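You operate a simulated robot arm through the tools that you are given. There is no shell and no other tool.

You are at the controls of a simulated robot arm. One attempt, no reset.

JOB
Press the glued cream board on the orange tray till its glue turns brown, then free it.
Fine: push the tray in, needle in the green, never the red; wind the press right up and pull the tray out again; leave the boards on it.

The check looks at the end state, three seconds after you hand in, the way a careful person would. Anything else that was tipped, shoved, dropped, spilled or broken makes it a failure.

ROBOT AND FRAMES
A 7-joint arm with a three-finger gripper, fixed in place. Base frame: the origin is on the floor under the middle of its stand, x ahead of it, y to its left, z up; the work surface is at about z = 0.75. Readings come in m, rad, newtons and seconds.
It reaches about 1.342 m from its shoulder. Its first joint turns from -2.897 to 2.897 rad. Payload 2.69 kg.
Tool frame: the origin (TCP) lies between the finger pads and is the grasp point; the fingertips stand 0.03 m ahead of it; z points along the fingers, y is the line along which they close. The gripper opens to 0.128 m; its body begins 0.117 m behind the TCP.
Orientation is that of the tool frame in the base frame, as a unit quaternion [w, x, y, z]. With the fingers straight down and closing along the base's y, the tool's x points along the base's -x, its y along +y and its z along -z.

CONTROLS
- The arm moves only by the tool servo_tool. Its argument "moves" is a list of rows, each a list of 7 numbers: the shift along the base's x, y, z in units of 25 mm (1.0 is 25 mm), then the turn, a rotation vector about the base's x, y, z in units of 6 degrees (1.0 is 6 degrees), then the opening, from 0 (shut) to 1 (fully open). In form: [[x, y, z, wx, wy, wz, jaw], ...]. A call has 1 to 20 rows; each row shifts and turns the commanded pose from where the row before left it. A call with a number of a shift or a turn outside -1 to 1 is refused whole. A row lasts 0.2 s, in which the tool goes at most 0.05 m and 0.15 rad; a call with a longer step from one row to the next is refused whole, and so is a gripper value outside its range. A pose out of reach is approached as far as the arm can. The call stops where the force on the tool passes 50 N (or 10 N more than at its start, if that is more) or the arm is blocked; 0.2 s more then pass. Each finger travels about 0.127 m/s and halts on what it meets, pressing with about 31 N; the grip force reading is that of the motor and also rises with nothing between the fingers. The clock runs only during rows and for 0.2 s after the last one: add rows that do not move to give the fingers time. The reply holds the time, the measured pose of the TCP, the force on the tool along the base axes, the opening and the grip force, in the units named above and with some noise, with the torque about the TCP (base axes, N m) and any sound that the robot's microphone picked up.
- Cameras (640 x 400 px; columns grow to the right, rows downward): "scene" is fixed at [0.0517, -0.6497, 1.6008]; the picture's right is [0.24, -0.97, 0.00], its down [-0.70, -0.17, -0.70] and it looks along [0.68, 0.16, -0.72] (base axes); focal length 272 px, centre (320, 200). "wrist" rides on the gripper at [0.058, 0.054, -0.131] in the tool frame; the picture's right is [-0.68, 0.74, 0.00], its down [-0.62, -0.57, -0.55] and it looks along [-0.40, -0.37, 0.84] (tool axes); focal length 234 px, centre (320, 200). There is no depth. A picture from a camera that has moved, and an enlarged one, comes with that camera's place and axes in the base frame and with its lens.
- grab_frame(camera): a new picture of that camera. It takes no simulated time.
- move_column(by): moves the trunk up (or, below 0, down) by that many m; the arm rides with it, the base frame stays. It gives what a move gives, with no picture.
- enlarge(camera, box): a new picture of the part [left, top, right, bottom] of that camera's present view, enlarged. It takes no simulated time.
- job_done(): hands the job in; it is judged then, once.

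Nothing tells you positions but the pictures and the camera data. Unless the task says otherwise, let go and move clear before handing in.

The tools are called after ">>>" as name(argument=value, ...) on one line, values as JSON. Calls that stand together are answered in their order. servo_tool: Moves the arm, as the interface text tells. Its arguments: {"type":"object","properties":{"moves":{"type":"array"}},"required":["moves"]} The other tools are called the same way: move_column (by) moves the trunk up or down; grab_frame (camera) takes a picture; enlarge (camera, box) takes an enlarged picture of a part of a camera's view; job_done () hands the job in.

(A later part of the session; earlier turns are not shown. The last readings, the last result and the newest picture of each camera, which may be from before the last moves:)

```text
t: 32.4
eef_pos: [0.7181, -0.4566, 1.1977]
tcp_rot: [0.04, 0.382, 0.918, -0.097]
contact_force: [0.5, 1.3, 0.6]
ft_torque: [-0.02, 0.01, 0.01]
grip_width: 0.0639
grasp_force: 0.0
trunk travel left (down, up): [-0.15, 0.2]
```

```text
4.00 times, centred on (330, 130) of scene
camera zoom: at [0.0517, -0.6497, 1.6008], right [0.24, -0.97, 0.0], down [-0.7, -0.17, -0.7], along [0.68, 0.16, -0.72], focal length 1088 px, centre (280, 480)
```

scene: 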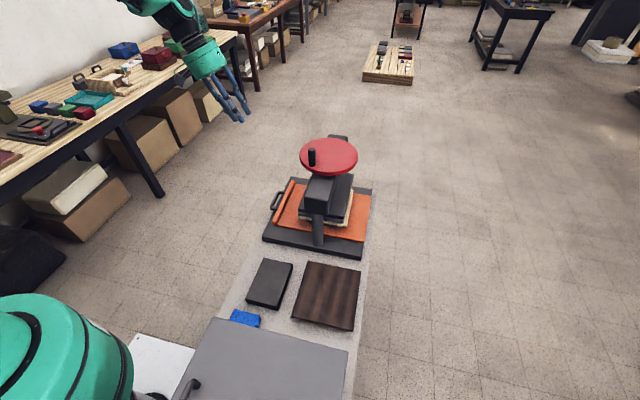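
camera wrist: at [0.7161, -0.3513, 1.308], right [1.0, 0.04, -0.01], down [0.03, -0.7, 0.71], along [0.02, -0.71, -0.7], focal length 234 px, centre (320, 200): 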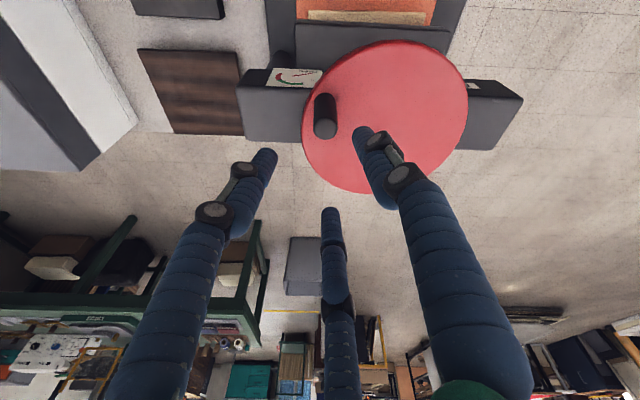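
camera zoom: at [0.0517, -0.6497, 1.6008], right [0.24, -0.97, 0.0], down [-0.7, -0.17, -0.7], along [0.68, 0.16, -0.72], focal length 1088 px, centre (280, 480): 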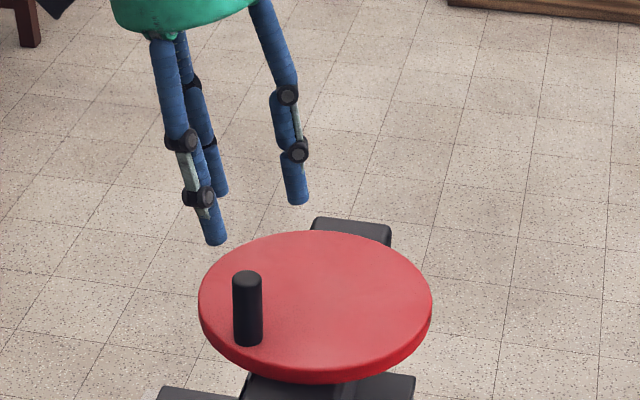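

The tool is centred above the knob. I'll lower it around the knob and close.

>>> servo_tool(moves=[[0.02, 0, -0.8, 0, 0, 0, 0.5], [0, 0, -0.8, 0, 0, 0, 0.5], [0, 0, -0.8, 0, 0, 0, 0.5], [0, 0, -0.8, 0, 0, 0, 0.5], [0, 0, -0.7, 0, 0, 0, 0.5], [0, 0, 0, 0, 0, 0, 0.5]])

>>> grab_frame(camera="wrist")

>>> enlarge(camera="scene", box=[260, 80, 400, 180])

```text
t: 33.8
eef_pos: [0.7208, -0.4572, 1.0979]
tcp_rot: [0.04, 0.381, 0.919, -0.096]
contact_force: [-0.4, 0.0, -0.5]
ft_torque: [0.0, 0.05, -0.01]
grip_width: 0.0641
grasp_force: 0.0
trunk travel left (down, up): [-0.15, 0.2]
```

```text
taken
camera wrist: at [0.7175, -0.353, 1.2097], right [1.0, 0.04, -0.01], down [0.03, -0.7, 0.71], along [0.02, -0.71, -0.7], focal length 234 px, centre (320, 200)
```

wrist: 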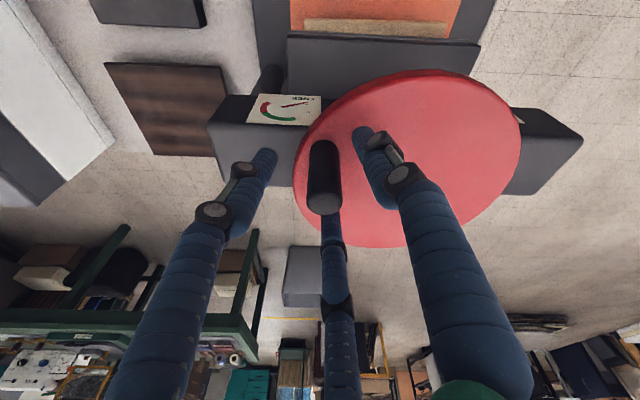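

```text
4.00 times, centred on (330, 130) of scene
camera zoom: at [0.0517, -0.6497, 1.6008], right [0.24, -0.97, 0.0], down [-0.7, -0.17, -0.7], along [0.68, 0.16, -0.72], focal length 1088 px, centre (280, 480)
```

zoom: 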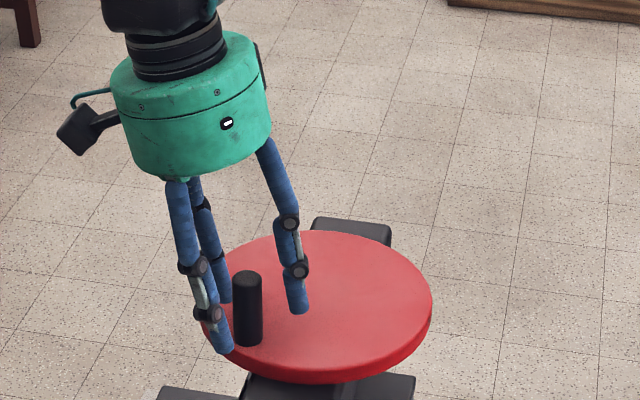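

The fingers surround the knob and the gauge is still visible. Closing on the knob.

>>> servo_tool(moves=[[0, 0, 0, 0, 0, 0, 0.3], [0, 0, 0, 0, 0, 0, 0], [0, 0, 0, 0, 0, 0, 0], [0, 0, 0, 0, 0, 0, 0]])

>>> grab_frame(camera="wrist")

>>> enlarge(camera="wrist", box=[240, 80, 330, 140])

```text
t: 34.8
eef_pos: [0.7206, -0.4572, 1.0982]
tcp_rot: [0.041, 0.38, 0.919, -0.096]
contact_force: [12.7, -1.6, -0.4]
ft_torque: [1.56, -0.93, 0.02]
grip_width: 0.0299
grasp_force: 45.3
trunk travel left (down, up): [-0.15, 0.2]
```

```text
taken
camera wrist: at [0.7183, -0.3531, 1.2097], right [1.0, 0.04, -0.01], down [0.03, -0.7, 0.71], along [0.02, -0.71, -0.7], focal length 234 px, centre (320, 200)
```

wrist: 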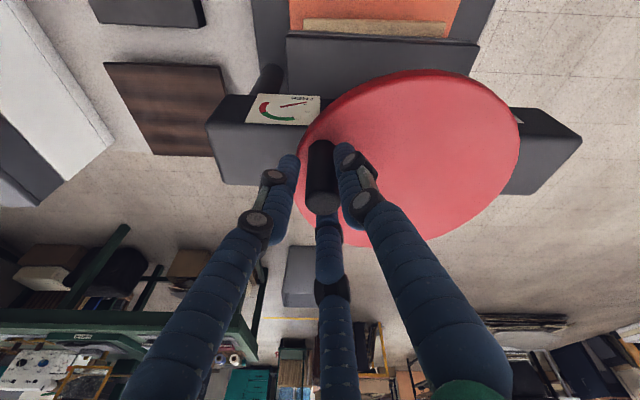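

```text
6.67 times, centred on (285, 110) of wrist
camera zoom: at [0.7183, -0.3531, 1.2097], right [1.0, 0.04, -0.01], down [0.03, -0.7, 0.71], along [0.02, -0.71, -0.7], focal length 1561 px, centre (553, 800)
```

zoom: 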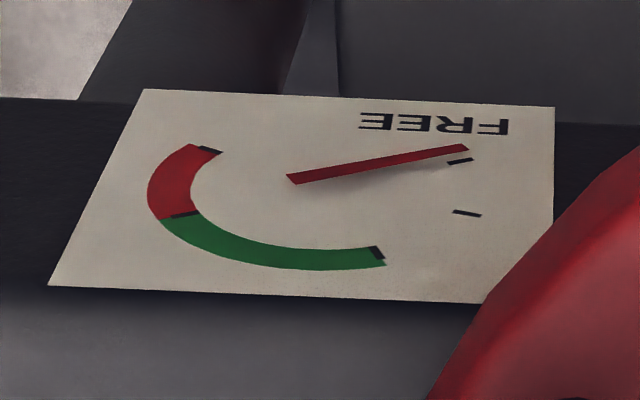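

The gauge reads well from here, and the needle rests just below the first tick at FREE. I'll try a small clockwise turn (seen from above) and watch the needle.

>>> servo_tool(moves=[[0.15, 0.24, 0, 0, 0, 0, 0], [0.17, 0.22, 0, 0, 0, 0, 0], [0.19, 0.21, 0, 0, 0, 0, 0], [0.2, 0.19, 0, 0, 0, 0, 0]])

>>> grab_frame(camera="wrist")

>>> enlarge(camera="wrist", box=[210, 60, 330, 150])

>>> enlarge(camera="scene", box=[260, 80, 400, 180])

```text
t: 35.8
eef_pos: [0.7381, -0.4386, 1.0978]
tcp_rot: [0.041, 0.381, 0.919, -0.097]
contact_force: [26.0, -34.7, -3.6]
ft_torque: [0.14, -0.23, -0.14]
grip_width: 0.027
grasp_force: 44.5
trunk travel left (down, up): [-0.15, 0.2]
```

```text
taken
camera wrist: at [0.7366, -0.3341, 1.21], right [1.0, 0.04, -0.01], down [0.04, -0.7, 0.71], along [0.02, -0.71, -0.7], focal length 234 px, centre (320, 200)
```

wrist: 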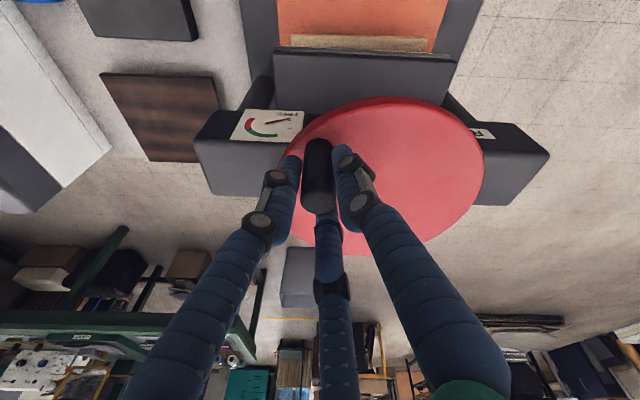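

```text
4.44 times, centred on (270, 105) of wrist
camera zoom: at [0.7366, -0.3341, 1.21], right [1.0, 0.04, -0.01], down [0.04, -0.7, 0.71], along [0.02, -0.71, -0.7], focal length 1041 px, centre (542, 622)
```

zoom: 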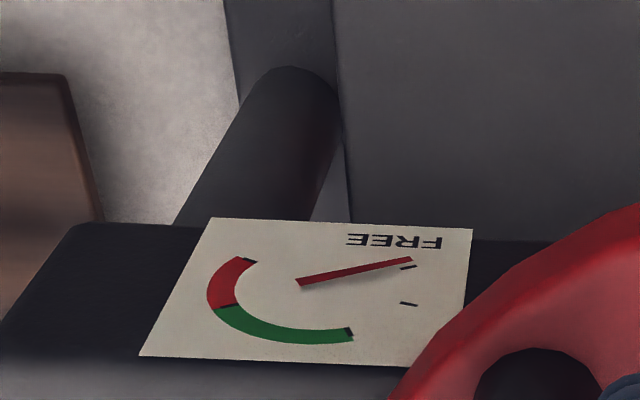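

```text
4.00 times, centred on (330, 130) of scene
camera zoom: at [0.0517, -0.6497, 1.6008], right [0.24, -0.97, 0.0], down [-0.7, -0.17, -0.7], along [0.68, 0.16, -0.72], focal length 1088 px, centre (280, 480)
```

zoom: 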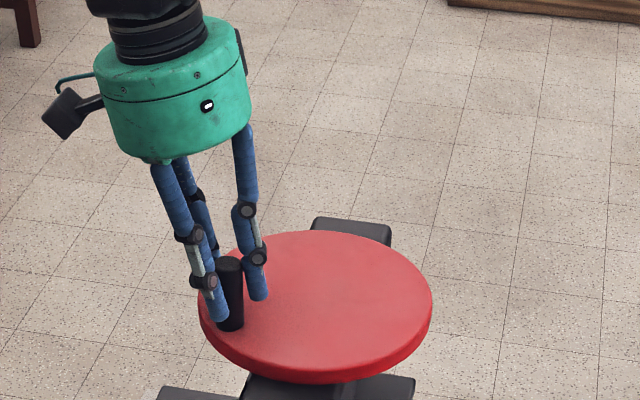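

The wheel turns but there's about 43 N of inward radial load, so my circle is slightly off. I'll ease the tool inward by a couple of millimetres to learn the stiffness.

>>> servo_tool(moves=[[0.058, -0.055, 0, 0, 0, 0, 0]])

>>> servo_tool(moves=[[0.058, -0.055, 0, 0, 0, 0, 0], [0, 0, 0, 0, 0, 0, 0]])

```text
t: 36.2
eef_pos: [0.7389, -0.4387, 1.0986]
tcp_rot: [0.038, 0.381, 0.919, -0.096]
contact_force: [19.4, -24.0, -0.5]
ft_torque: [0.8, -0.54, -0.12]
grip_width: 0.0267
grasp_force: 44.8
trunk travel left (down, up): [-0.15, 0.2]
```

```text
t: 36.8
eef_pos: [0.7391, -0.4394, 1.0983]
tcp_rot: [0.039, 0.38, 0.919, -0.096]
contact_force: [5.8, -3.6, 3.4]
ft_torque: [1.5, 0.01, -0.03]
grip_width: 0.0269
grasp_force: 45.2
trunk travel left (down, up): [-0.15, 0.2]
```

The stiffness is about 9 N/mm, and the fit suggests an effective centre near (0.785, -0.5055). I'll continue clockwise to about 90° and recheck the load.

>>> servo_tool(moves=[[0.356, 0.212, 0, 0, 0, 0, 0], [0.376, 0.164, 0, 0, 0, 0, 0], [0.54, 0.148, 0, 0, 0, 0, 0], [0.56, 0.048, 0, 0, 0, 0, 0]])

>>> grab_frame(camera="wrist")

>>> grab_frame(camera="scene")

```text
t: 37.8
eef_pos: [0.7847, -0.4199, 1.0989]
tcp_rot: [0.039, 0.38, 0.919, -0.096]
contact_force: [-7.8, 45.7, -7.4]
ft_torque: [1.62, 0.48, -0.07]
grip_width: 0.028
grasp_force: 45.0
trunk travel left (down, up): [-0.15, 0.2]
```

```text
taken
camera wrist: at [0.7824, -0.3151, 1.2107], right [1.0, 0.04, -0.01], down [0.04, -0.7, 0.71], along [0.02, -0.71, -0.71], focal length 234 px, centre (320, 200)
```

wrist: 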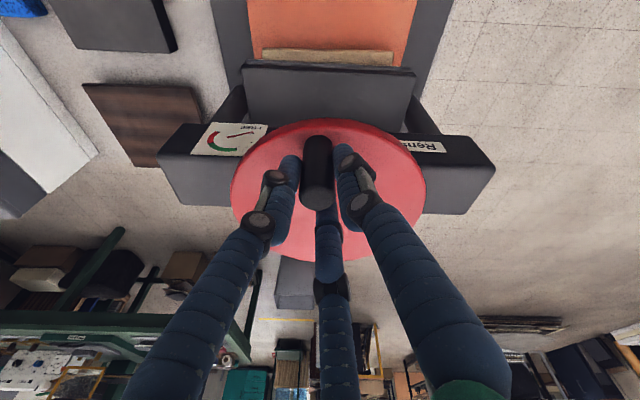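

```text
taken
```

scene: 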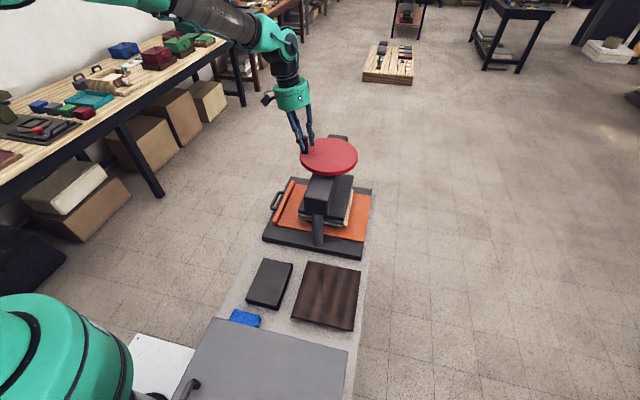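

The measured points fit a circle centred near (0.79, -0.498) with radius about 0.078. I'll continue with that circle.

>>> servo_tool(moves=[[0.368, 0.212, 0, 0, 0, 0, 0], [0.38, -0.044, 0, 0, 0, 0, 0], [0.528, -0.14, 0, 0, 0, 0, 0], [0.496, -0.232, 0, 0, 0, 0, 0]])

>>> grab_frame(camera="wrist")

>>> enlarge(camera="scene", box=[280, 100, 380, 260])

```text
t: 38.8
eef_pos: [0.8318, -0.4287, 1.1007]
tcp_rot: [0.041, 0.381, 0.919, -0.097]
contact_force: [8.1, 12.4, -11.9]
ft_torque: [0.76, -0.39, 0.04]
grip_width: 0.0291
grasp_force: 44.4
trunk travel left (down, up): [-0.15, 0.2]
```

```text
taken
camera wrist: at [0.8293, -0.3236, 1.2118], right [1.0, 0.04, -0.01], down [0.03, -0.7, 0.71], along [0.03, -0.71, -0.7], focal length 234 px, centre (320, 200)
```

wrist: 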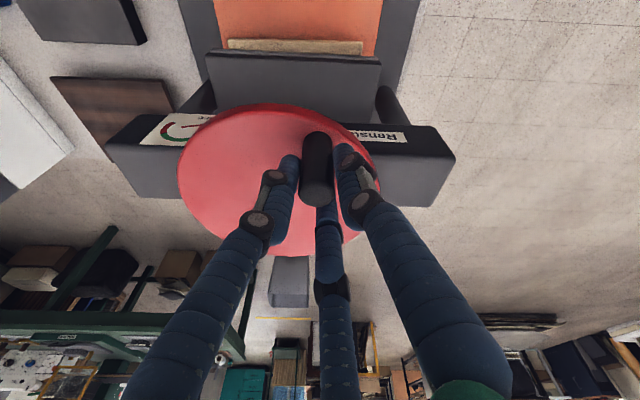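

```text
2.50 times, centred on (330, 180) of scene
camera zoom: at [0.0517, -0.6497, 1.6008], right [0.24, -0.97, 0.0], down [-0.7, -0.17, -0.7], along [0.68, 0.16, -0.72], focal length 680 px, centre (295, 250)
```

zoom: 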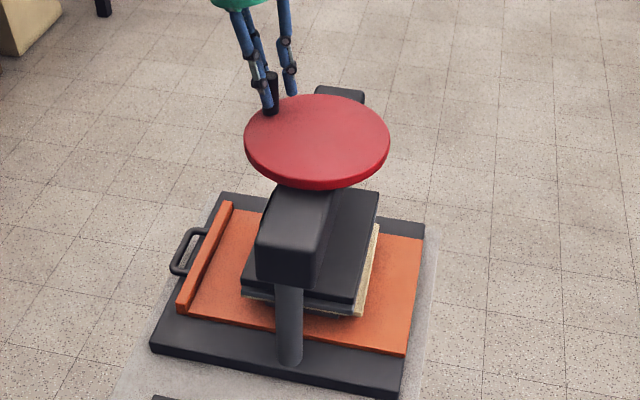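

>>> enlarge(camera="scene", box=[290, 130, 380, 260])

>>> enlarge(camera="wrist", box=[130, 20, 330, 160])

```text
3.08 times, centred on (335, 195) of scene
camera zoom: at [0.0517, -0.6497, 1.6008], right [0.24, -0.97, 0.0], down [-0.7, -0.17, -0.7], along [0.68, 0.16, -0.72], focal length 837 px, centre (274, 215)
```

zoom: 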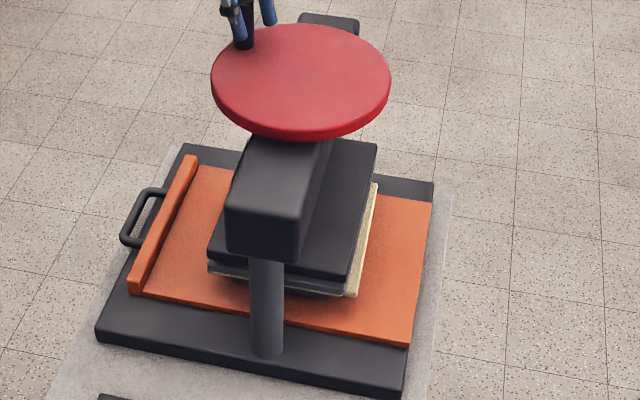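

```text
2.86 times, centred on (230, 90) of wrist
camera zoom: at [0.8293, -0.3236, 1.2118], right [1.0, 0.04, -0.01], down [0.03, -0.7, 0.71], along [0.03, -0.71, -0.7], focal length 669 px, centre (577, 514)
```

zoom: 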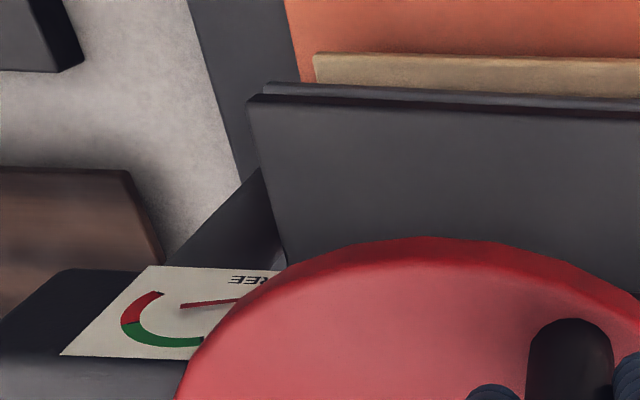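

>>> enlarge(camera="scene", box=[295, 195, 355, 235])

>>> enlarge(camera="wrist", box=[130, 80, 210, 150])

```text
10.00 times, centred on (325, 215) of scene
camera zoom: at [0.0517, -0.6497, 1.6008], right [0.24, -0.97, 0.0], down [-0.7, -0.17, -0.7], along [0.68, 0.16, -0.72], focal length 2720 px, centre (270, 50)
```

zoom: 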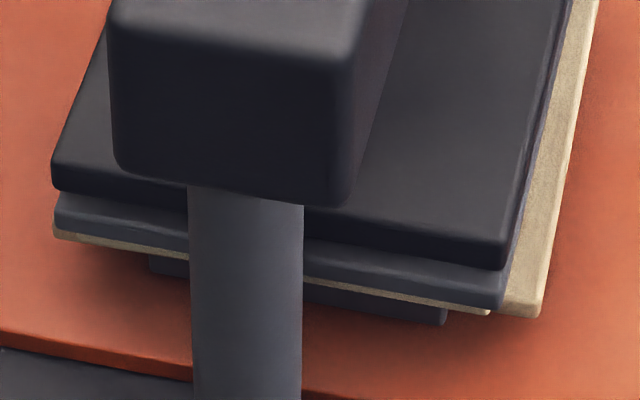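

```text
5.71 times, centred on (170, 115) of wrist
camera zoom: at [0.8293, -0.3236, 1.2118], right [1.0, 0.04, -0.01], down [0.03, -0.7, 0.71], along [0.03, -0.71, -0.7], focal length 1338 px, centre (1177, 686)
```

zoom: 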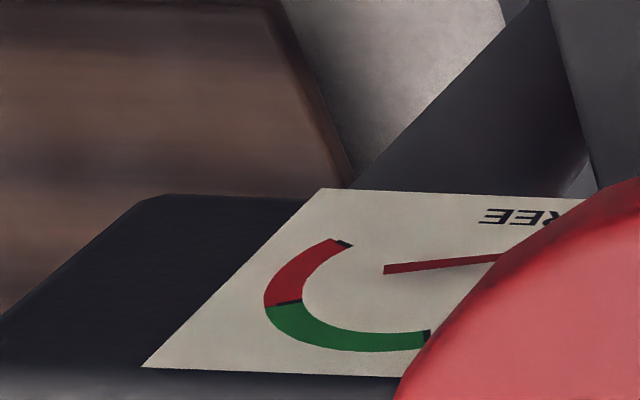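

The platen has come down about 5–6 mm, so clockwise is the right direction, and the wheel itself stays at the same height. I'll continue around the refined circle.

>>> servo_tool(moves=[[0.548, -0.28, 0, 0, 0, 0, 0], [0.396, -0.396, 0, 0, 0, 0, 0], [0.32, -0.456, 0, 0, 0, 0, 0], [0.236, -0.504, 0, 0, 0, 0, 0]])

>>> enlarge(camera="wrist", box=[60, 20, 260, 160])

>>> enlarge(camera="scene", box=[295, 195, 355, 235])

```text
t: 39.8
eef_pos: [0.8693, -0.4699, 1.1012]
tcp_rot: [0.042, 0.381, 0.919, -0.097]
contact_force: [2.9, 4.0, -0.7]
ft_torque: [0.53, -1.26, 0.04]
grip_width: 0.0293
grasp_force: 44.7
trunk travel left (down, up): [-0.15, 0.2]
```

```text
2.86 times, centred on (160, 90) of wrist
camera zoom: at [0.8668, -0.365, 1.2126], right [1.0, 0.04, -0.01], down [0.03, -0.7, 0.71], along [0.03, -0.71, -0.7], focal length 669 px, centre (777, 514)
```

zoom: 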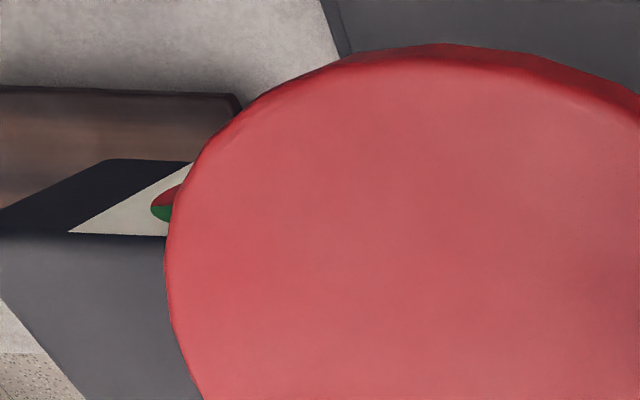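

```text
10.00 times, centred on (325, 215) of scene
camera zoom: at [0.0517, -0.6497, 1.6008], right [0.24, -0.97, 0.0], down [-0.7, -0.17, -0.7], along [0.68, 0.16, -0.72], focal length 2720 px, centre (270, 50)
```

zoom: 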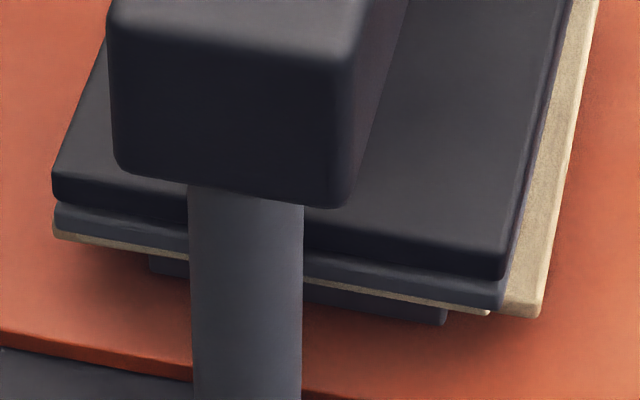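

The dark platen is now closing on the lower grey pad, which is staying put, so the pad may already be on the stack and the gauge starting to move. I'll let go and look at the needle before turning any further.

>>> servo_tool(moves=[[0, 0, 0, 0, 0, 0, 0.5], [0, 0, 0, 0, 0, 0, 0.5], [0, 0, 0, 0, 0, 0, 0.5], [0, 0, 0.8, 0, 0, 0, 0.5], [0, 0, 0.8, 0, 0, 0, 0.5], [0, 0, 0.8, 0, 0, 0, 0.5], [0, 0, 0.8, 0, 0, 0, 0.5], [0, 0, 0.8, 0, 0, 0, 0.5], [-1, 0, 0, 0, 0, 0, 0.5], [-1, 0, 0, 0, 0, 0, 0.5], [-1, 0.4, 0, 0, 0, 0, 0.5], [-1, 0.4, 0, 0, 0, 0, 0.5], [-1, 0.4, 0, 0, 0, 0, 0.5]])

>>> grab_frame(camera="wrist")

>>> grab_frame(camera="scene")

```text
t: 42.6
eef_pos: [0.7421, -0.4397, 1.1993]
tcp_rot: [0.039, 0.381, 0.919, -0.097]
contact_force: [-1.1, 0.0, 0.6]
ft_torque: [0.0, 0.03, 0.02]
grip_width: 0.0641
grasp_force: 0.1
trunk travel left (down, up): [-0.15, 0.2]
```

```text
taken
camera wrist: at [0.7399, -0.3351, 1.3112], right [1.0, 0.04, -0.01], down [0.04, -0.7, 0.71], along [0.02, -0.71, -0.7], focal length 234 px, centre (320, 200)
```

wrist: 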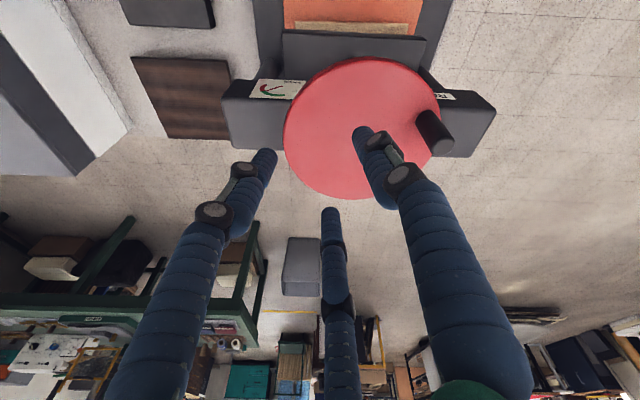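

```text
taken
```

scene: 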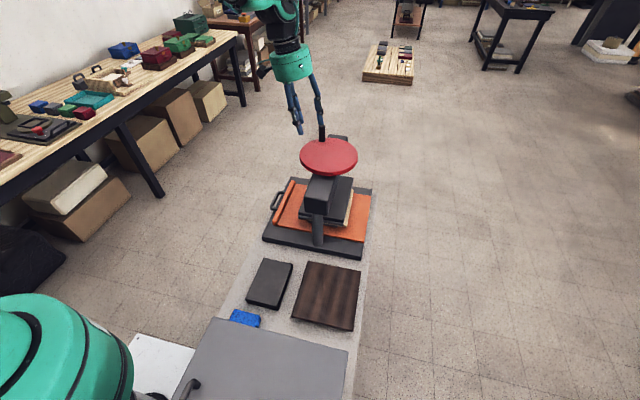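

>>> enlarge(camera="wrist", box=[240, 65, 320, 115])

>>> enlarge(camera="wrist", box=[210, 10, 490, 190])

```text
8.00 times, centred on (280, 90) of wrist
camera zoom: at [0.7399, -0.3351, 1.3112], right [1.0, 0.04, -0.01], down [0.04, -0.7, 0.71], along [0.02, -0.71, -0.7], focal length 1873 px, centre (640, 1080)
```

zoom: 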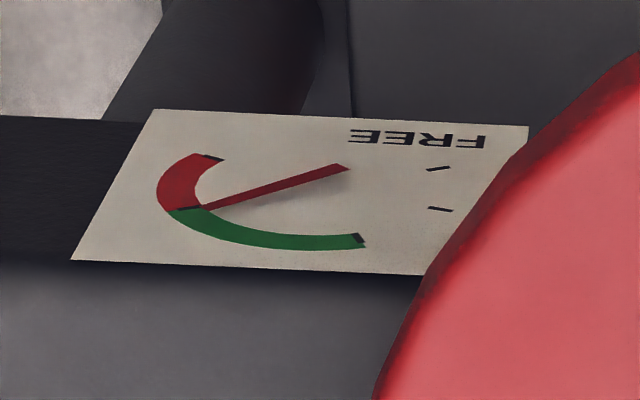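

```text
2.22 times, centred on (350, 100) of wrist
camera zoom: at [0.7399, -0.3351, 1.3112], right [1.0, 0.04, -0.01], down [0.04, -0.7, 0.71], along [0.02, -0.71, -0.7], focal length 520 px, centre (253, 422)
```

zoom: 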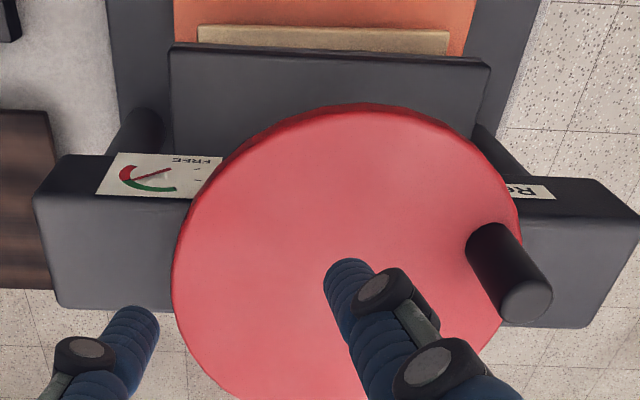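

The needle has swung nearly across the dial, so its tip is now right at the top end of the green. I need a very close look to see exactly where it stands.

>>> enlarge(camera="wrist", box=[248, 75, 296, 105])

>>> enlarge(camera="wrist", box=[256, 82, 276, 98])

```text
13.33 times, centred on (272, 90) of wrist
camera zoom: at [0.7399, -0.3351, 1.3112], right [1.0, 0.04, -0.01], down [0.04, -0.7, 0.71], along [0.02, -0.71, -0.7], focal length 3122 px, centre (960, 1667)
```

zoom: 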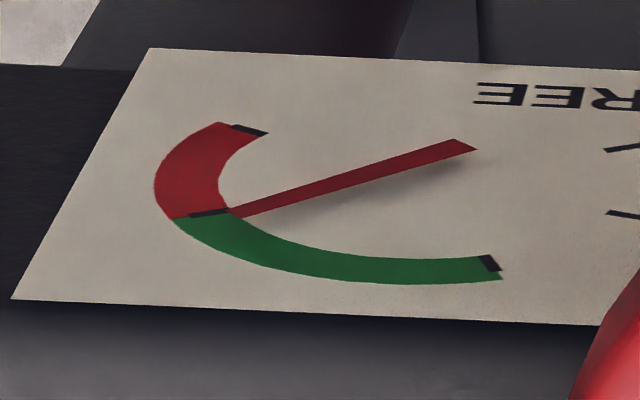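

```text
16.00 times, centred on (266, 90) of wrist
camera zoom: at [0.7399, -0.3351, 1.3112], right [1.0, 0.04, -0.01], down [0.04, -0.7, 0.71], along [0.02, -0.71, -0.7], focal length 3747 px, centre (1184, 1960)
```

zoom: 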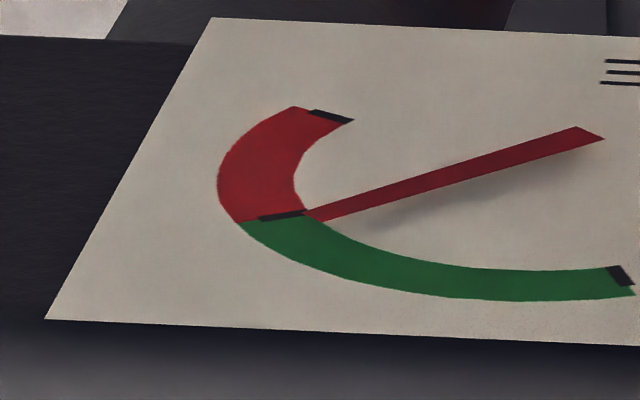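

The needle's direction works out to about 84% of the way through the green, clearly short of the red once its parallax is allowed for. The press holds by itself, so I'll swing to a low side view to check the glue colour while time passes.

>>> servo_tool(moves=[[0.15, 1, 0, -1, 0, 0, 0.3], [0.15, 1, 0, -1, 0, 0, 0.3], [0.15, 1, 0, -1, 0, 0, 0.3], [0.15, 1, 0, -1, 0, 0, 0.3], [0.15, 1, 0, -1, 0, 0, 0.3], [0.15, 1, 0, -1, 0, 0, 0.3], [0.15, 1, -1, 0, 0, 0, 0.3], [0.15, 1, -1, 0, 0, 0, 0.3], [0.15, 1, -1, 0, 0, 0, 0.3], [0.15, 1, -1, 0, 0, 0, 0.3], [0.15, 1, -1, 0, 0, 0, 0.3], [0.15, 1, -1, 0, 0, 0, 0.3], [0.1, 1, -1, 0, 0, 0, 0.3]])

>>> grab_frame(camera="wrist")

```text
t: 45.4
eef_pos: [0.7907, -0.1162, 1.0225]
tcp_rot: [0.156, 0.35, 0.844, -0.375]
contact_force: [0.7, -0.9, -0.3]
ft_torque: [0.07, -0.02, 0.0]
grip_width: 0.0382
grasp_force: 0.1
trunk travel left (down, up): [-0.15, 0.2]
```

```text
taken
camera wrist: at [0.7883, 0.0342, 1.051], right [1.0, 0.03, -0.03], down [0.03, -0.15, 0.99], along [0.02, -0.99, -0.15], focal length 234 px, centre (320, 200)
```

wrist: 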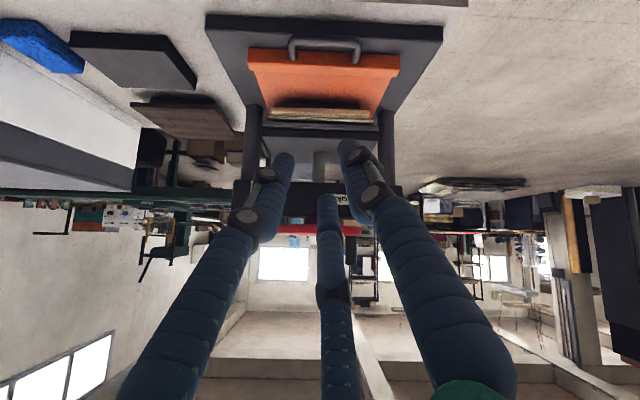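

>>> servo_tool(moves=[[0, 0, -1, 0, 0, 0, 0.3], [0, 0, -1, 0, 0, 0, 0.3], [0, 0, -1, 0, 0, 0, 0.3], [0, 0, -1, 0, 0, 0, 0.3], [0, 0, -1, 0, 0, 0, 0.3], [0, 0, -1, 0, 0, 0, 0.3], [0, 0, -0.6, 0, 0, 0, 0.3], [0, 0, 0, 0, 0, 0, 0.3]])

>>> grab_frame(camera="wrist")

>>> enlarge(camera="wrist", box=[230, 80, 410, 200])

```text
t: 47.2
eef_pos: [0.7918, -0.1149, 0.8596]
tcp_rot: [0.156, 0.35, 0.844, -0.376]
contact_force: [-0.5, -0.3, -1.4]
ft_torque: [-0.05, 0.03, 0.01]
grip_width: 0.0383
grasp_force: 0.0
trunk travel left (down, up): [-0.15, 0.2]
```

```text
taken
camera wrist: at [0.7886, 0.0357, 0.8882], right [1.0, 0.03, -0.03], down [0.04, -0.15, 0.99], along [0.02, -0.99, -0.15], focal length 234 px, centre (320, 200)
```

wrist: 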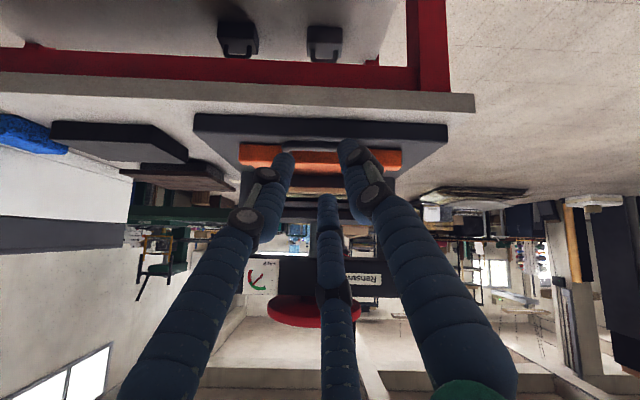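

```text
3.33 times, centred on (320, 140) of wrist
camera zoom: at [0.7886, 0.0357, 0.8882], right [1.0, 0.03, -0.03], down [0.04, -0.15, 0.99], along [0.02, -0.99, -0.15], focal length 781 px, centre (320, 400)
```

zoom: 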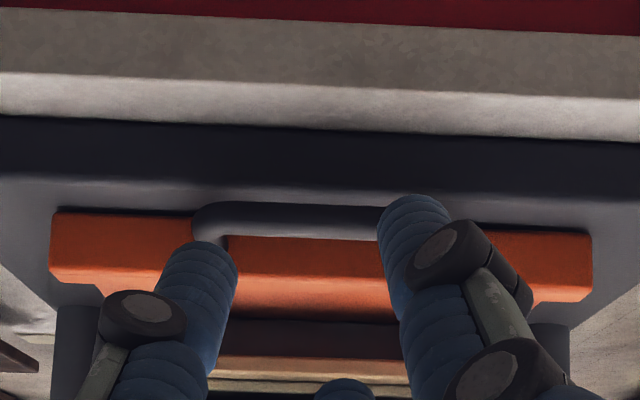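

>>> enlarge(camera="wrist", box=[240, 250, 290, 300])

>>> enlarge(camera="wrist", box=[270, 160, 370, 240])

```text
8.00 times, centred on (265, 275) of wrist
camera zoom: at [0.7886, 0.0357, 0.8882], right [1.0, 0.03, -0.03], down [0.04, -0.15, 0.99], along [0.02, -0.99, -0.15], focal length 1873 px, centre (760, -400)
```

zoom: 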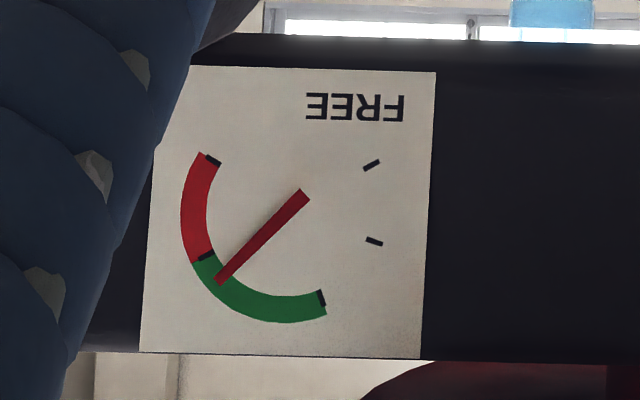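

```text
5.00 times, centred on (320, 200) of wrist
camera zoom: at [0.7886, 0.0357, 0.8882], right [1.0, 0.03, -0.03], down [0.04, -0.15, 0.99], along [0.02, -0.99, -0.15], focal length 1171 px, centre (320, 200)
```

zoom: 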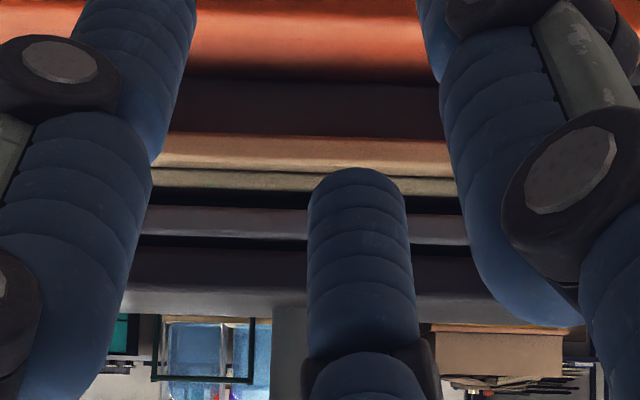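

From head-on the needle is clearly in the green, short of the red tick. I'll drop the camera lower to look into the gap at the glue.

>>> servo_tool(moves=[[0, 0, -0.7, 0, 0, 0, 0.6], [0, 0, -0.7, 0, 0, 0, 0.6], [0, 0, -0.5, 0, 0, 0, 0.6], [0, 0, 0, 0, 0, 0, 0.6]])

>>> grab_frame(camera="wrist")

>>> enlarge(camera="wrist", box=[260, 180, 380, 260])

```text
t: 48.2
eef_pos: [0.7911, -0.1159, 0.8115]
tcp_rot: [0.155, 0.349, 0.845, -0.375]
contact_force: [0.4, 0.6, -0.2]
ft_torque: [0.02, -0.01, 0.03]
grip_width: 0.0768
grasp_force: 0.0
trunk travel left (down, up): [-0.15, 0.2]
```

```text
taken
camera wrist: at [0.7882, 0.0347, 0.8403], right [1.0, 0.03, -0.03], down [0.04, -0.15, 0.99], along [0.02, -0.99, -0.15], focal length 234 px, centre (320, 200)
```

wrist: 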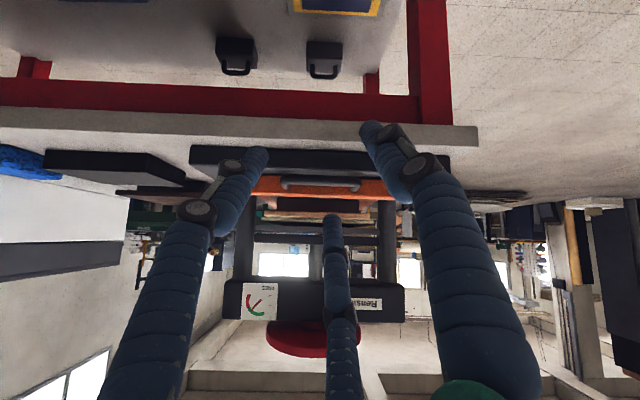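

```text
5.00 times, centred on (320, 220) of wrist
camera zoom: at [0.7882, 0.0347, 0.8403], right [1.0, 0.03, -0.03], down [0.04, -0.15, 0.99], along [0.02, -0.99, -0.15], focal length 1171 px, centre (320, 100)
```

zoom: 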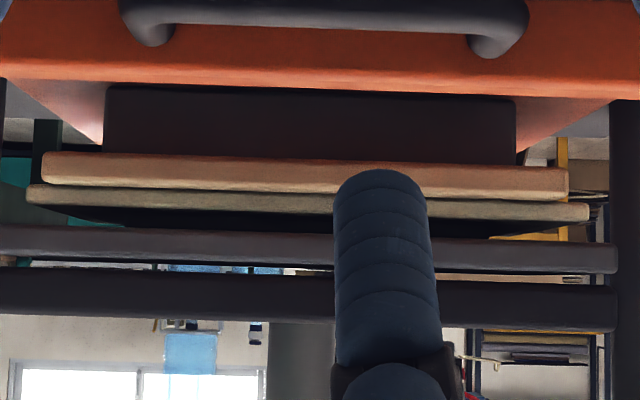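

>>> enlarge(camera="wrist", box=[340, 210, 380, 235])

>>> enlarge(camera="wrist", box=[258, 205, 318, 240])

>>> enlarge(camera="wrist", box=[235, 275, 285, 325])

```text
16.00 times, centred on (360, 222) of wrist
camera zoom: at [0.7882, 0.0347, 0.8403], right [1.0, 0.03, -0.03], down [0.04, -0.15, 0.99], along [0.02, -0.99, -0.15], focal length 3747 px, centre (-320, -160)
```

zoom: 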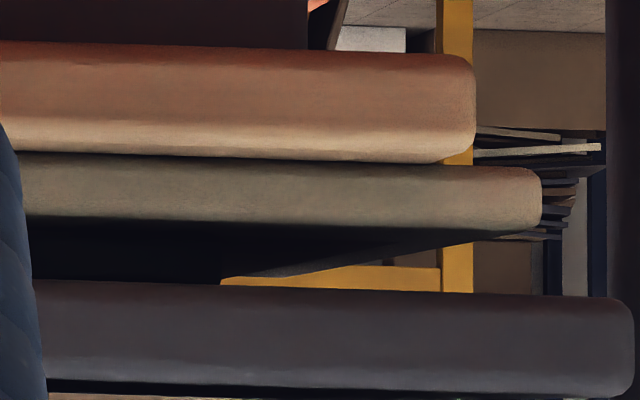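

```text
10.67 times, centred on (288, 222) of wrist
camera zoom: at [0.7882, 0.0347, 0.8403], right [1.0, 0.03, -0.03], down [0.04, -0.15, 0.99], along [0.02, -0.99, -0.15], focal length 2498 px, centre (661, -40)
```

zoom: 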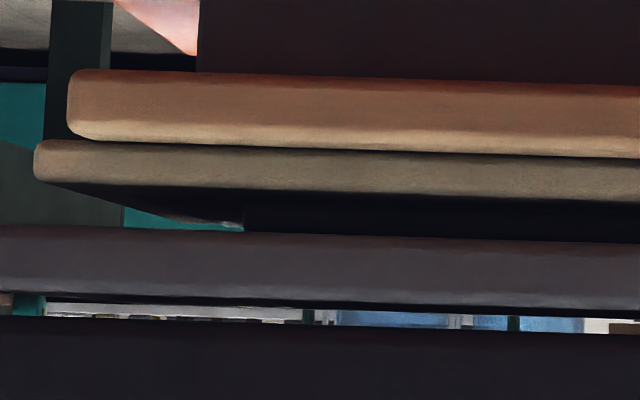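

```text
8.00 times, centred on (260, 300) of wrist
camera zoom: at [0.7882, 0.0347, 0.8403], right [1.0, 0.03, -0.03], down [0.04, -0.15, 0.99], along [0.02, -0.99, -0.15], focal length 1873 px, centre (800, -600)
```

zoom: 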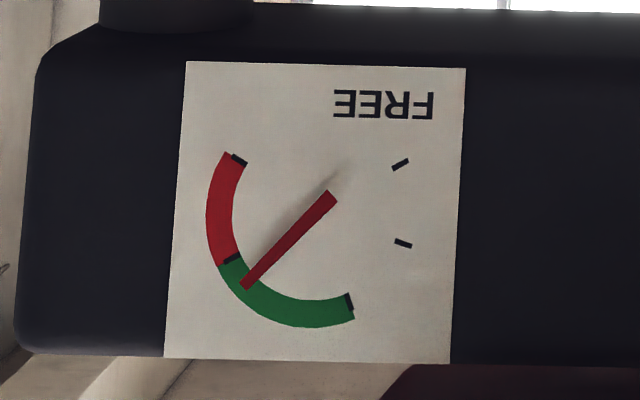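

The needle is steady in the green, but the glue is in deep shadow under the pad, so its colour can't be read yet. I'll wait in place and keep watching.

>>> servo_tool(moves=[[0, 0, 0, 0, 0, 0, 1], [0, 0, 0, 0, 0, 0, 1], [0, 0, 0, 0, 0, 0, 1], [0, 0, 0, 0, 0, 0, 1], [0, 0, 0, 0, 0, 0, 1], [0, 0, 0, 0, 0, 0, 1], [0, 0, 0, 0, 0, 0, 1], [0, 0, 0, 0, 0, 0, 1], [0, 0, 0, 0, 0, 0, 1], [0, 0, 0, 0, 0, 0, 1], [0, 0, 0, 0, 0, 0, 1], [0, 0, 0, 0, 0, 0, 1], [0, 0, 0, 0, 0, 0, 1], [0, 0, 0, 0, 0, 0, 1], [0, 0, 0, 0, 0, 0, 1], [0, 0, 0, 0, 0, 0, 1], [0, 0, 0, 0, 0, 0, 1], [0, 0, 0, 0, 0, 0, 1], [0, 0, 0, 0, 0, 0, 1], [0, 0, 0, 0, 0, 0, 1]])

>>> enlarge(camera="wrist", box=[260, 180, 380, 260])

>>> enlarge(camera="wrist", box=[235, 275, 285, 325])

>>> enlarge(camera="scene", box=[295, 195, 355, 235])

```text
t: 52.4
eef_pos: [0.7897, -0.1159, 0.8105]
tcp_rot: [0.156, 0.35, 0.844, -0.376]
contact_force: [0.1, -1.1, 0.0]
ft_torque: [0.01, -0.02, 0.01]
grip_width: 0.128
grasp_force: 0.1
trunk travel left (down, up): [-0.15, 0.2]
```

```text
5.00 times, centred on (320, 220) of wrist
camera zoom: at [0.7879, 0.0347, 0.8405], right [1.0, 0.03, -0.03], down [0.04, -0.15, 0.99], along [0.02, -0.99, -0.15], focal length 1171 px, centre (320, 100)
```

zoom: 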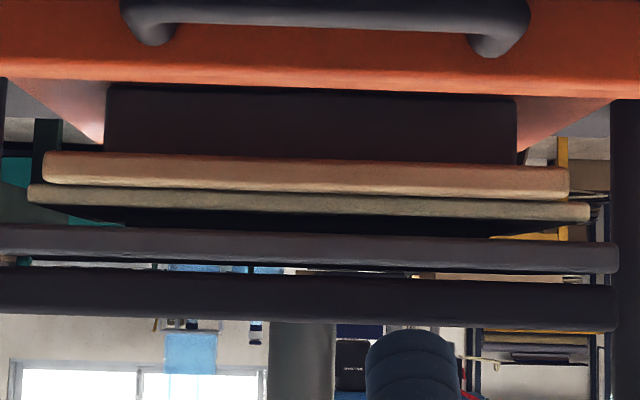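

```text
8.00 times, centred on (260, 300) of wrist
camera zoom: at [0.7879, 0.0347, 0.8405], right [1.0, 0.03, -0.03], down [0.04, -0.15, 0.99], along [0.02, -0.99, -0.15], focal length 1873 px, centre (800, -600)
```

zoom: 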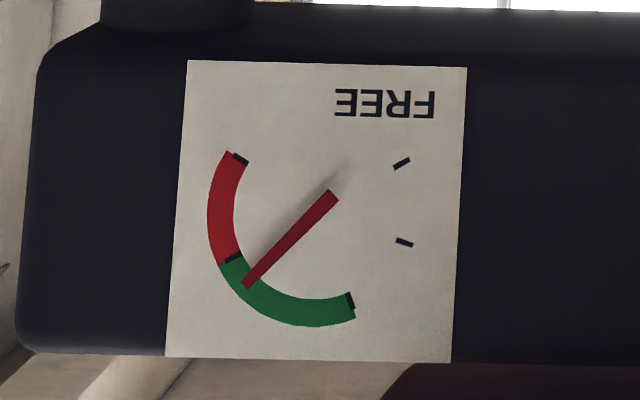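

```text
10.00 times, centred on (325, 215) of scene
camera zoom: at [0.0517, -0.6497, 1.6008], right [0.24, -0.97, 0.0], down [-0.7, -0.17, -0.7], along [0.68, 0.16, -0.72], focal length 2720 px, centre (270, 50)
```

zoom: 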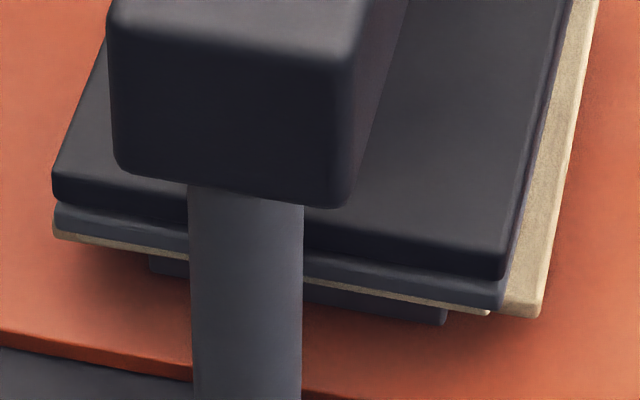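

>>> servo_tool(moves=[[0, 0, 0, 0, 0, 0, 1], [0, 0, 0, 0, 0, 0, 1], [0, 0, 0, 0, 0, 0, 1], [0, 0, 0, 0, 0, 0, 1], [0, 0, 0, 0, 0, 0, 1], [0, 0, 0, 0, 0, 0, 1], [0, 0, 0, 0, 0, 0, 1], [0, 0, 0, 0, 0, 0, 1], [0, 0, 0, 0, 0, 0, 1], [0, 0, 0, 0, 0, 0, 1], [0, 0, 0, 0, 0, 0, 1], [0, 0, 0, 0, 0, 0, 1], [0, 0, 0, 0, 0, 0, 1], [0, 0, 0, 0, 0, 0, 1], [0, 0, 0, 0, 0, 0, 1], [0, 0, 0, 0, 0, 0, 1], [0, 0, 0, 0, 0, 0, 1], [0, 0, 0, 0, 0, 0, 1], [0, 0, 0, 0, 0, 0, 1], [0, 0, 0, 0, 0, 0, 1]])

>>> servo_tool(moves=[[0, 0, 0, 0, 0, 0, 1], [0, 0, 0, 0, 0, 0, 1], [0, 0, 0, 0, 0, 0, 1], [0, 0, 0, 0, 0, 0, 1], [0, 0, 0, 0, 0, 0, 1], [0, 0, 0, 0, 0, 0, 1], [0, 0, 0, 0, 0, 0, 1], [0, 0, 0, 0, 0, 0, 1], [0, 0, 0, 0, 0, 0, 1], [0, 0, 0, 0, 0, 0, 1], [0, 0, 0, 0, 0, 0, 1], [0, 0, 0, 0, 0, 0, 1], [0, 0, 0, 0, 0, 0, 1], [0, 0, 0, 0, 0, 0, 1], [0, 0, 0, 0, 0, 0, 1], [0, 0, 0, 0, 0, 0, 1], [0, 0, 0, 0, 0, 0, 1], [0, 0, 0, 0, 0, 0, 1], [0, 0, 0, 0, 0, 0, 1], [0, 0, 0, 0, 0, 0, 1]])

>>> enlarge(camera="wrist", box=[258, 205, 318, 240])

>>> enlarge(camera="wrist", box=[235, 275, 285, 325])

```text
t: 56.6
eef_pos: [0.7892, -0.116, 0.812]
tcp_rot: [0.156, 0.35, 0.844, -0.375]
contact_force: [-0.2, 0.6, -0.2]
ft_torque: [-0.01, 0.0, -0.02]
grip_width: 0.128
grasp_force: 0.2
trunk travel left (down, up): [-0.15, 0.2]
```

```text
t: 60.8
eef_pos: [0.7912, -0.1151, 0.8111]
tcp_rot: [0.156, 0.35, 0.844, -0.375]
contact_force: [0.4, -0.1, -0.1]
ft_torque: [-0.03, 0.01, 0.0]
grip_width: 0.1282
grasp_force: 0.0
trunk travel left (down, up): [-0.15, 0.2]
```

```text
10.67 times, centred on (288, 222) of wrist
camera zoom: at [0.7879, 0.0347, 0.8404], right [1.0, 0.03, -0.03], down [0.04, -0.15, 0.99], along [0.02, -0.99, -0.15], focal length 2498 px, centre (661, -40)
```

zoom: 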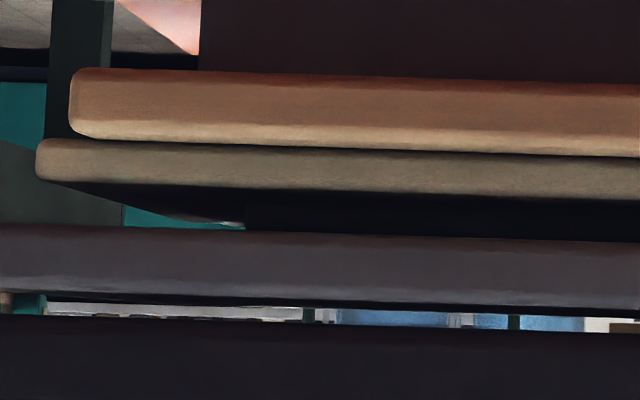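

```text
8.00 times, centred on (260, 300) of wrist
camera zoom: at [0.7879, 0.0347, 0.8404], right [1.0, 0.03, -0.03], down [0.04, -0.15, 0.99], along [0.02, -0.99, -0.15], focal length 1873 px, centre (800, -600)
```

zoom: 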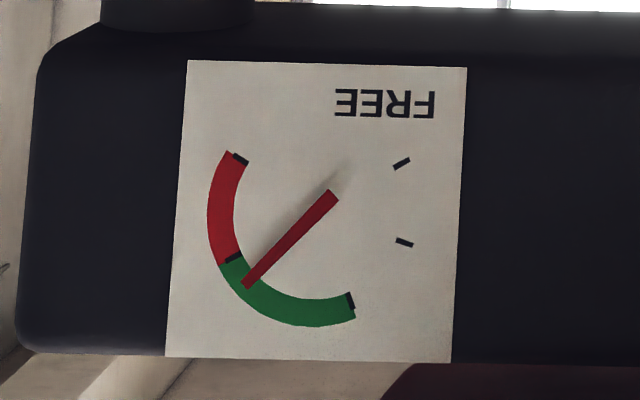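

The needle has been steady in the green for about 21 s. I'll go back above the knob to wind the press up, biasing the grasp to the counter-clockwise side so that gripping can't nudge the needle toward red.

>>> servo_tool(moves=[[0, 0, 0.9, 0, 0, 0, 0.6], [0, 0, 0.95, 0, 0, 0, 0.5], [0, 0, 0.95, 0, 0, 0, 0.5], [0, 0, 0.95, 0, 0, 0, 0.5], [0, 0, 0.95, 0, 0, 0, 0.5], [0, 0, 0.95, 0, 0, 0, 0.5], [0, 0, 0.95, 0, 0, 0, 0.5], [0, 0, 0.95, 0, 0, 0, 0.5], [0, 0, 0.95, 0, 0, 0, 0.5]])

>>> servo_tool(moves=[[0.22, -1, 1, 0, 0, 0, 0.5], [0.22, -1, 1, 0, 0, 0, 0.5], [0.22, -1, 1, 0, 0, 0, 0.5], [0.22, -1, 1, 0, 0, 0, 0.5], [0.22, -1, 1, 0, 0, 0, 0.5], [0.22, -1, 1, 0, 0, 0, 0.5], [0.22, -1, 1, 0, 0, 0, 0.5], [0.22, -1, 0, 1, 0, 0, 0.5], [0.22, -1, 0, 1, 0, 0, 0.5], [0.22, -1, 0, 1, 0, 0, 0.5], [0.22, -1, 0, 1, 0, 0, 0.5], [0.22, -1, 0, 1, 0, 0, 0.5], [0.22, -1, 0, 1, 0, 0, 0.5], [0.22, -1, 0, 0, 0, 0, 0.5], [0, 0, 0, 0, 0, 0, 0.5]])

>>> grab_frame(camera="wrist")

>>> enlarge(camera="scene", box=[260, 80, 400, 180])

```text
t: 62.8
eef_pos: [0.791, -0.1162, 1.0249]
tcp_rot: [0.155, 0.35, 0.844, -0.377]
contact_force: [-0.5, 0.3, -0.6]
ft_torque: [0.0, -0.01, 0.0]
grip_width: 0.064
grasp_force: 0.1
trunk travel left (down, up): [-0.15, 0.2]
```

```text
t: 66.0
eef_pos: [0.8702, -0.4659, 1.1986]
tcp_rot: [0.039, 0.381, 0.919, -0.097]
contact_force: [-1.3, 0.0, -0.2]
ft_torque: [-0.02, 0.01, -0.02]
grip_width: 0.0639
grasp_force: 0.0
trunk travel left (down, up): [-0.15, 0.2]
```

```text
taken
camera wrist: at [0.8666, -0.3615, 1.3106], right [1.0, 0.04, -0.01], down [0.04, -0.7, 0.71], along [0.02, -0.71, -0.7], focal length 234 px, centre (320, 200)
```

wrist: 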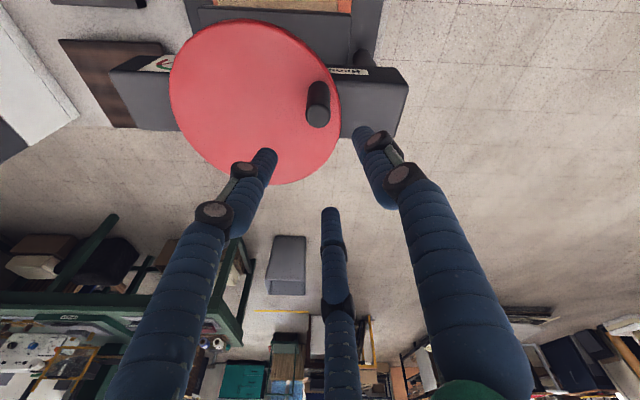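

```text
4.00 times, centred on (330, 130) of scene
camera zoom: at [0.0517, -0.6497, 1.6008], right [0.24, -0.97, 0.0], down [-0.7, -0.17, -0.7], along [0.68, 0.16, -0.72], focal length 1088 px, centre (280, 480)
```

zoom: 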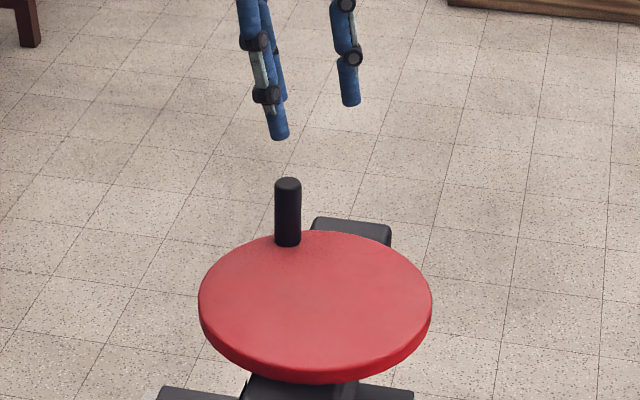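

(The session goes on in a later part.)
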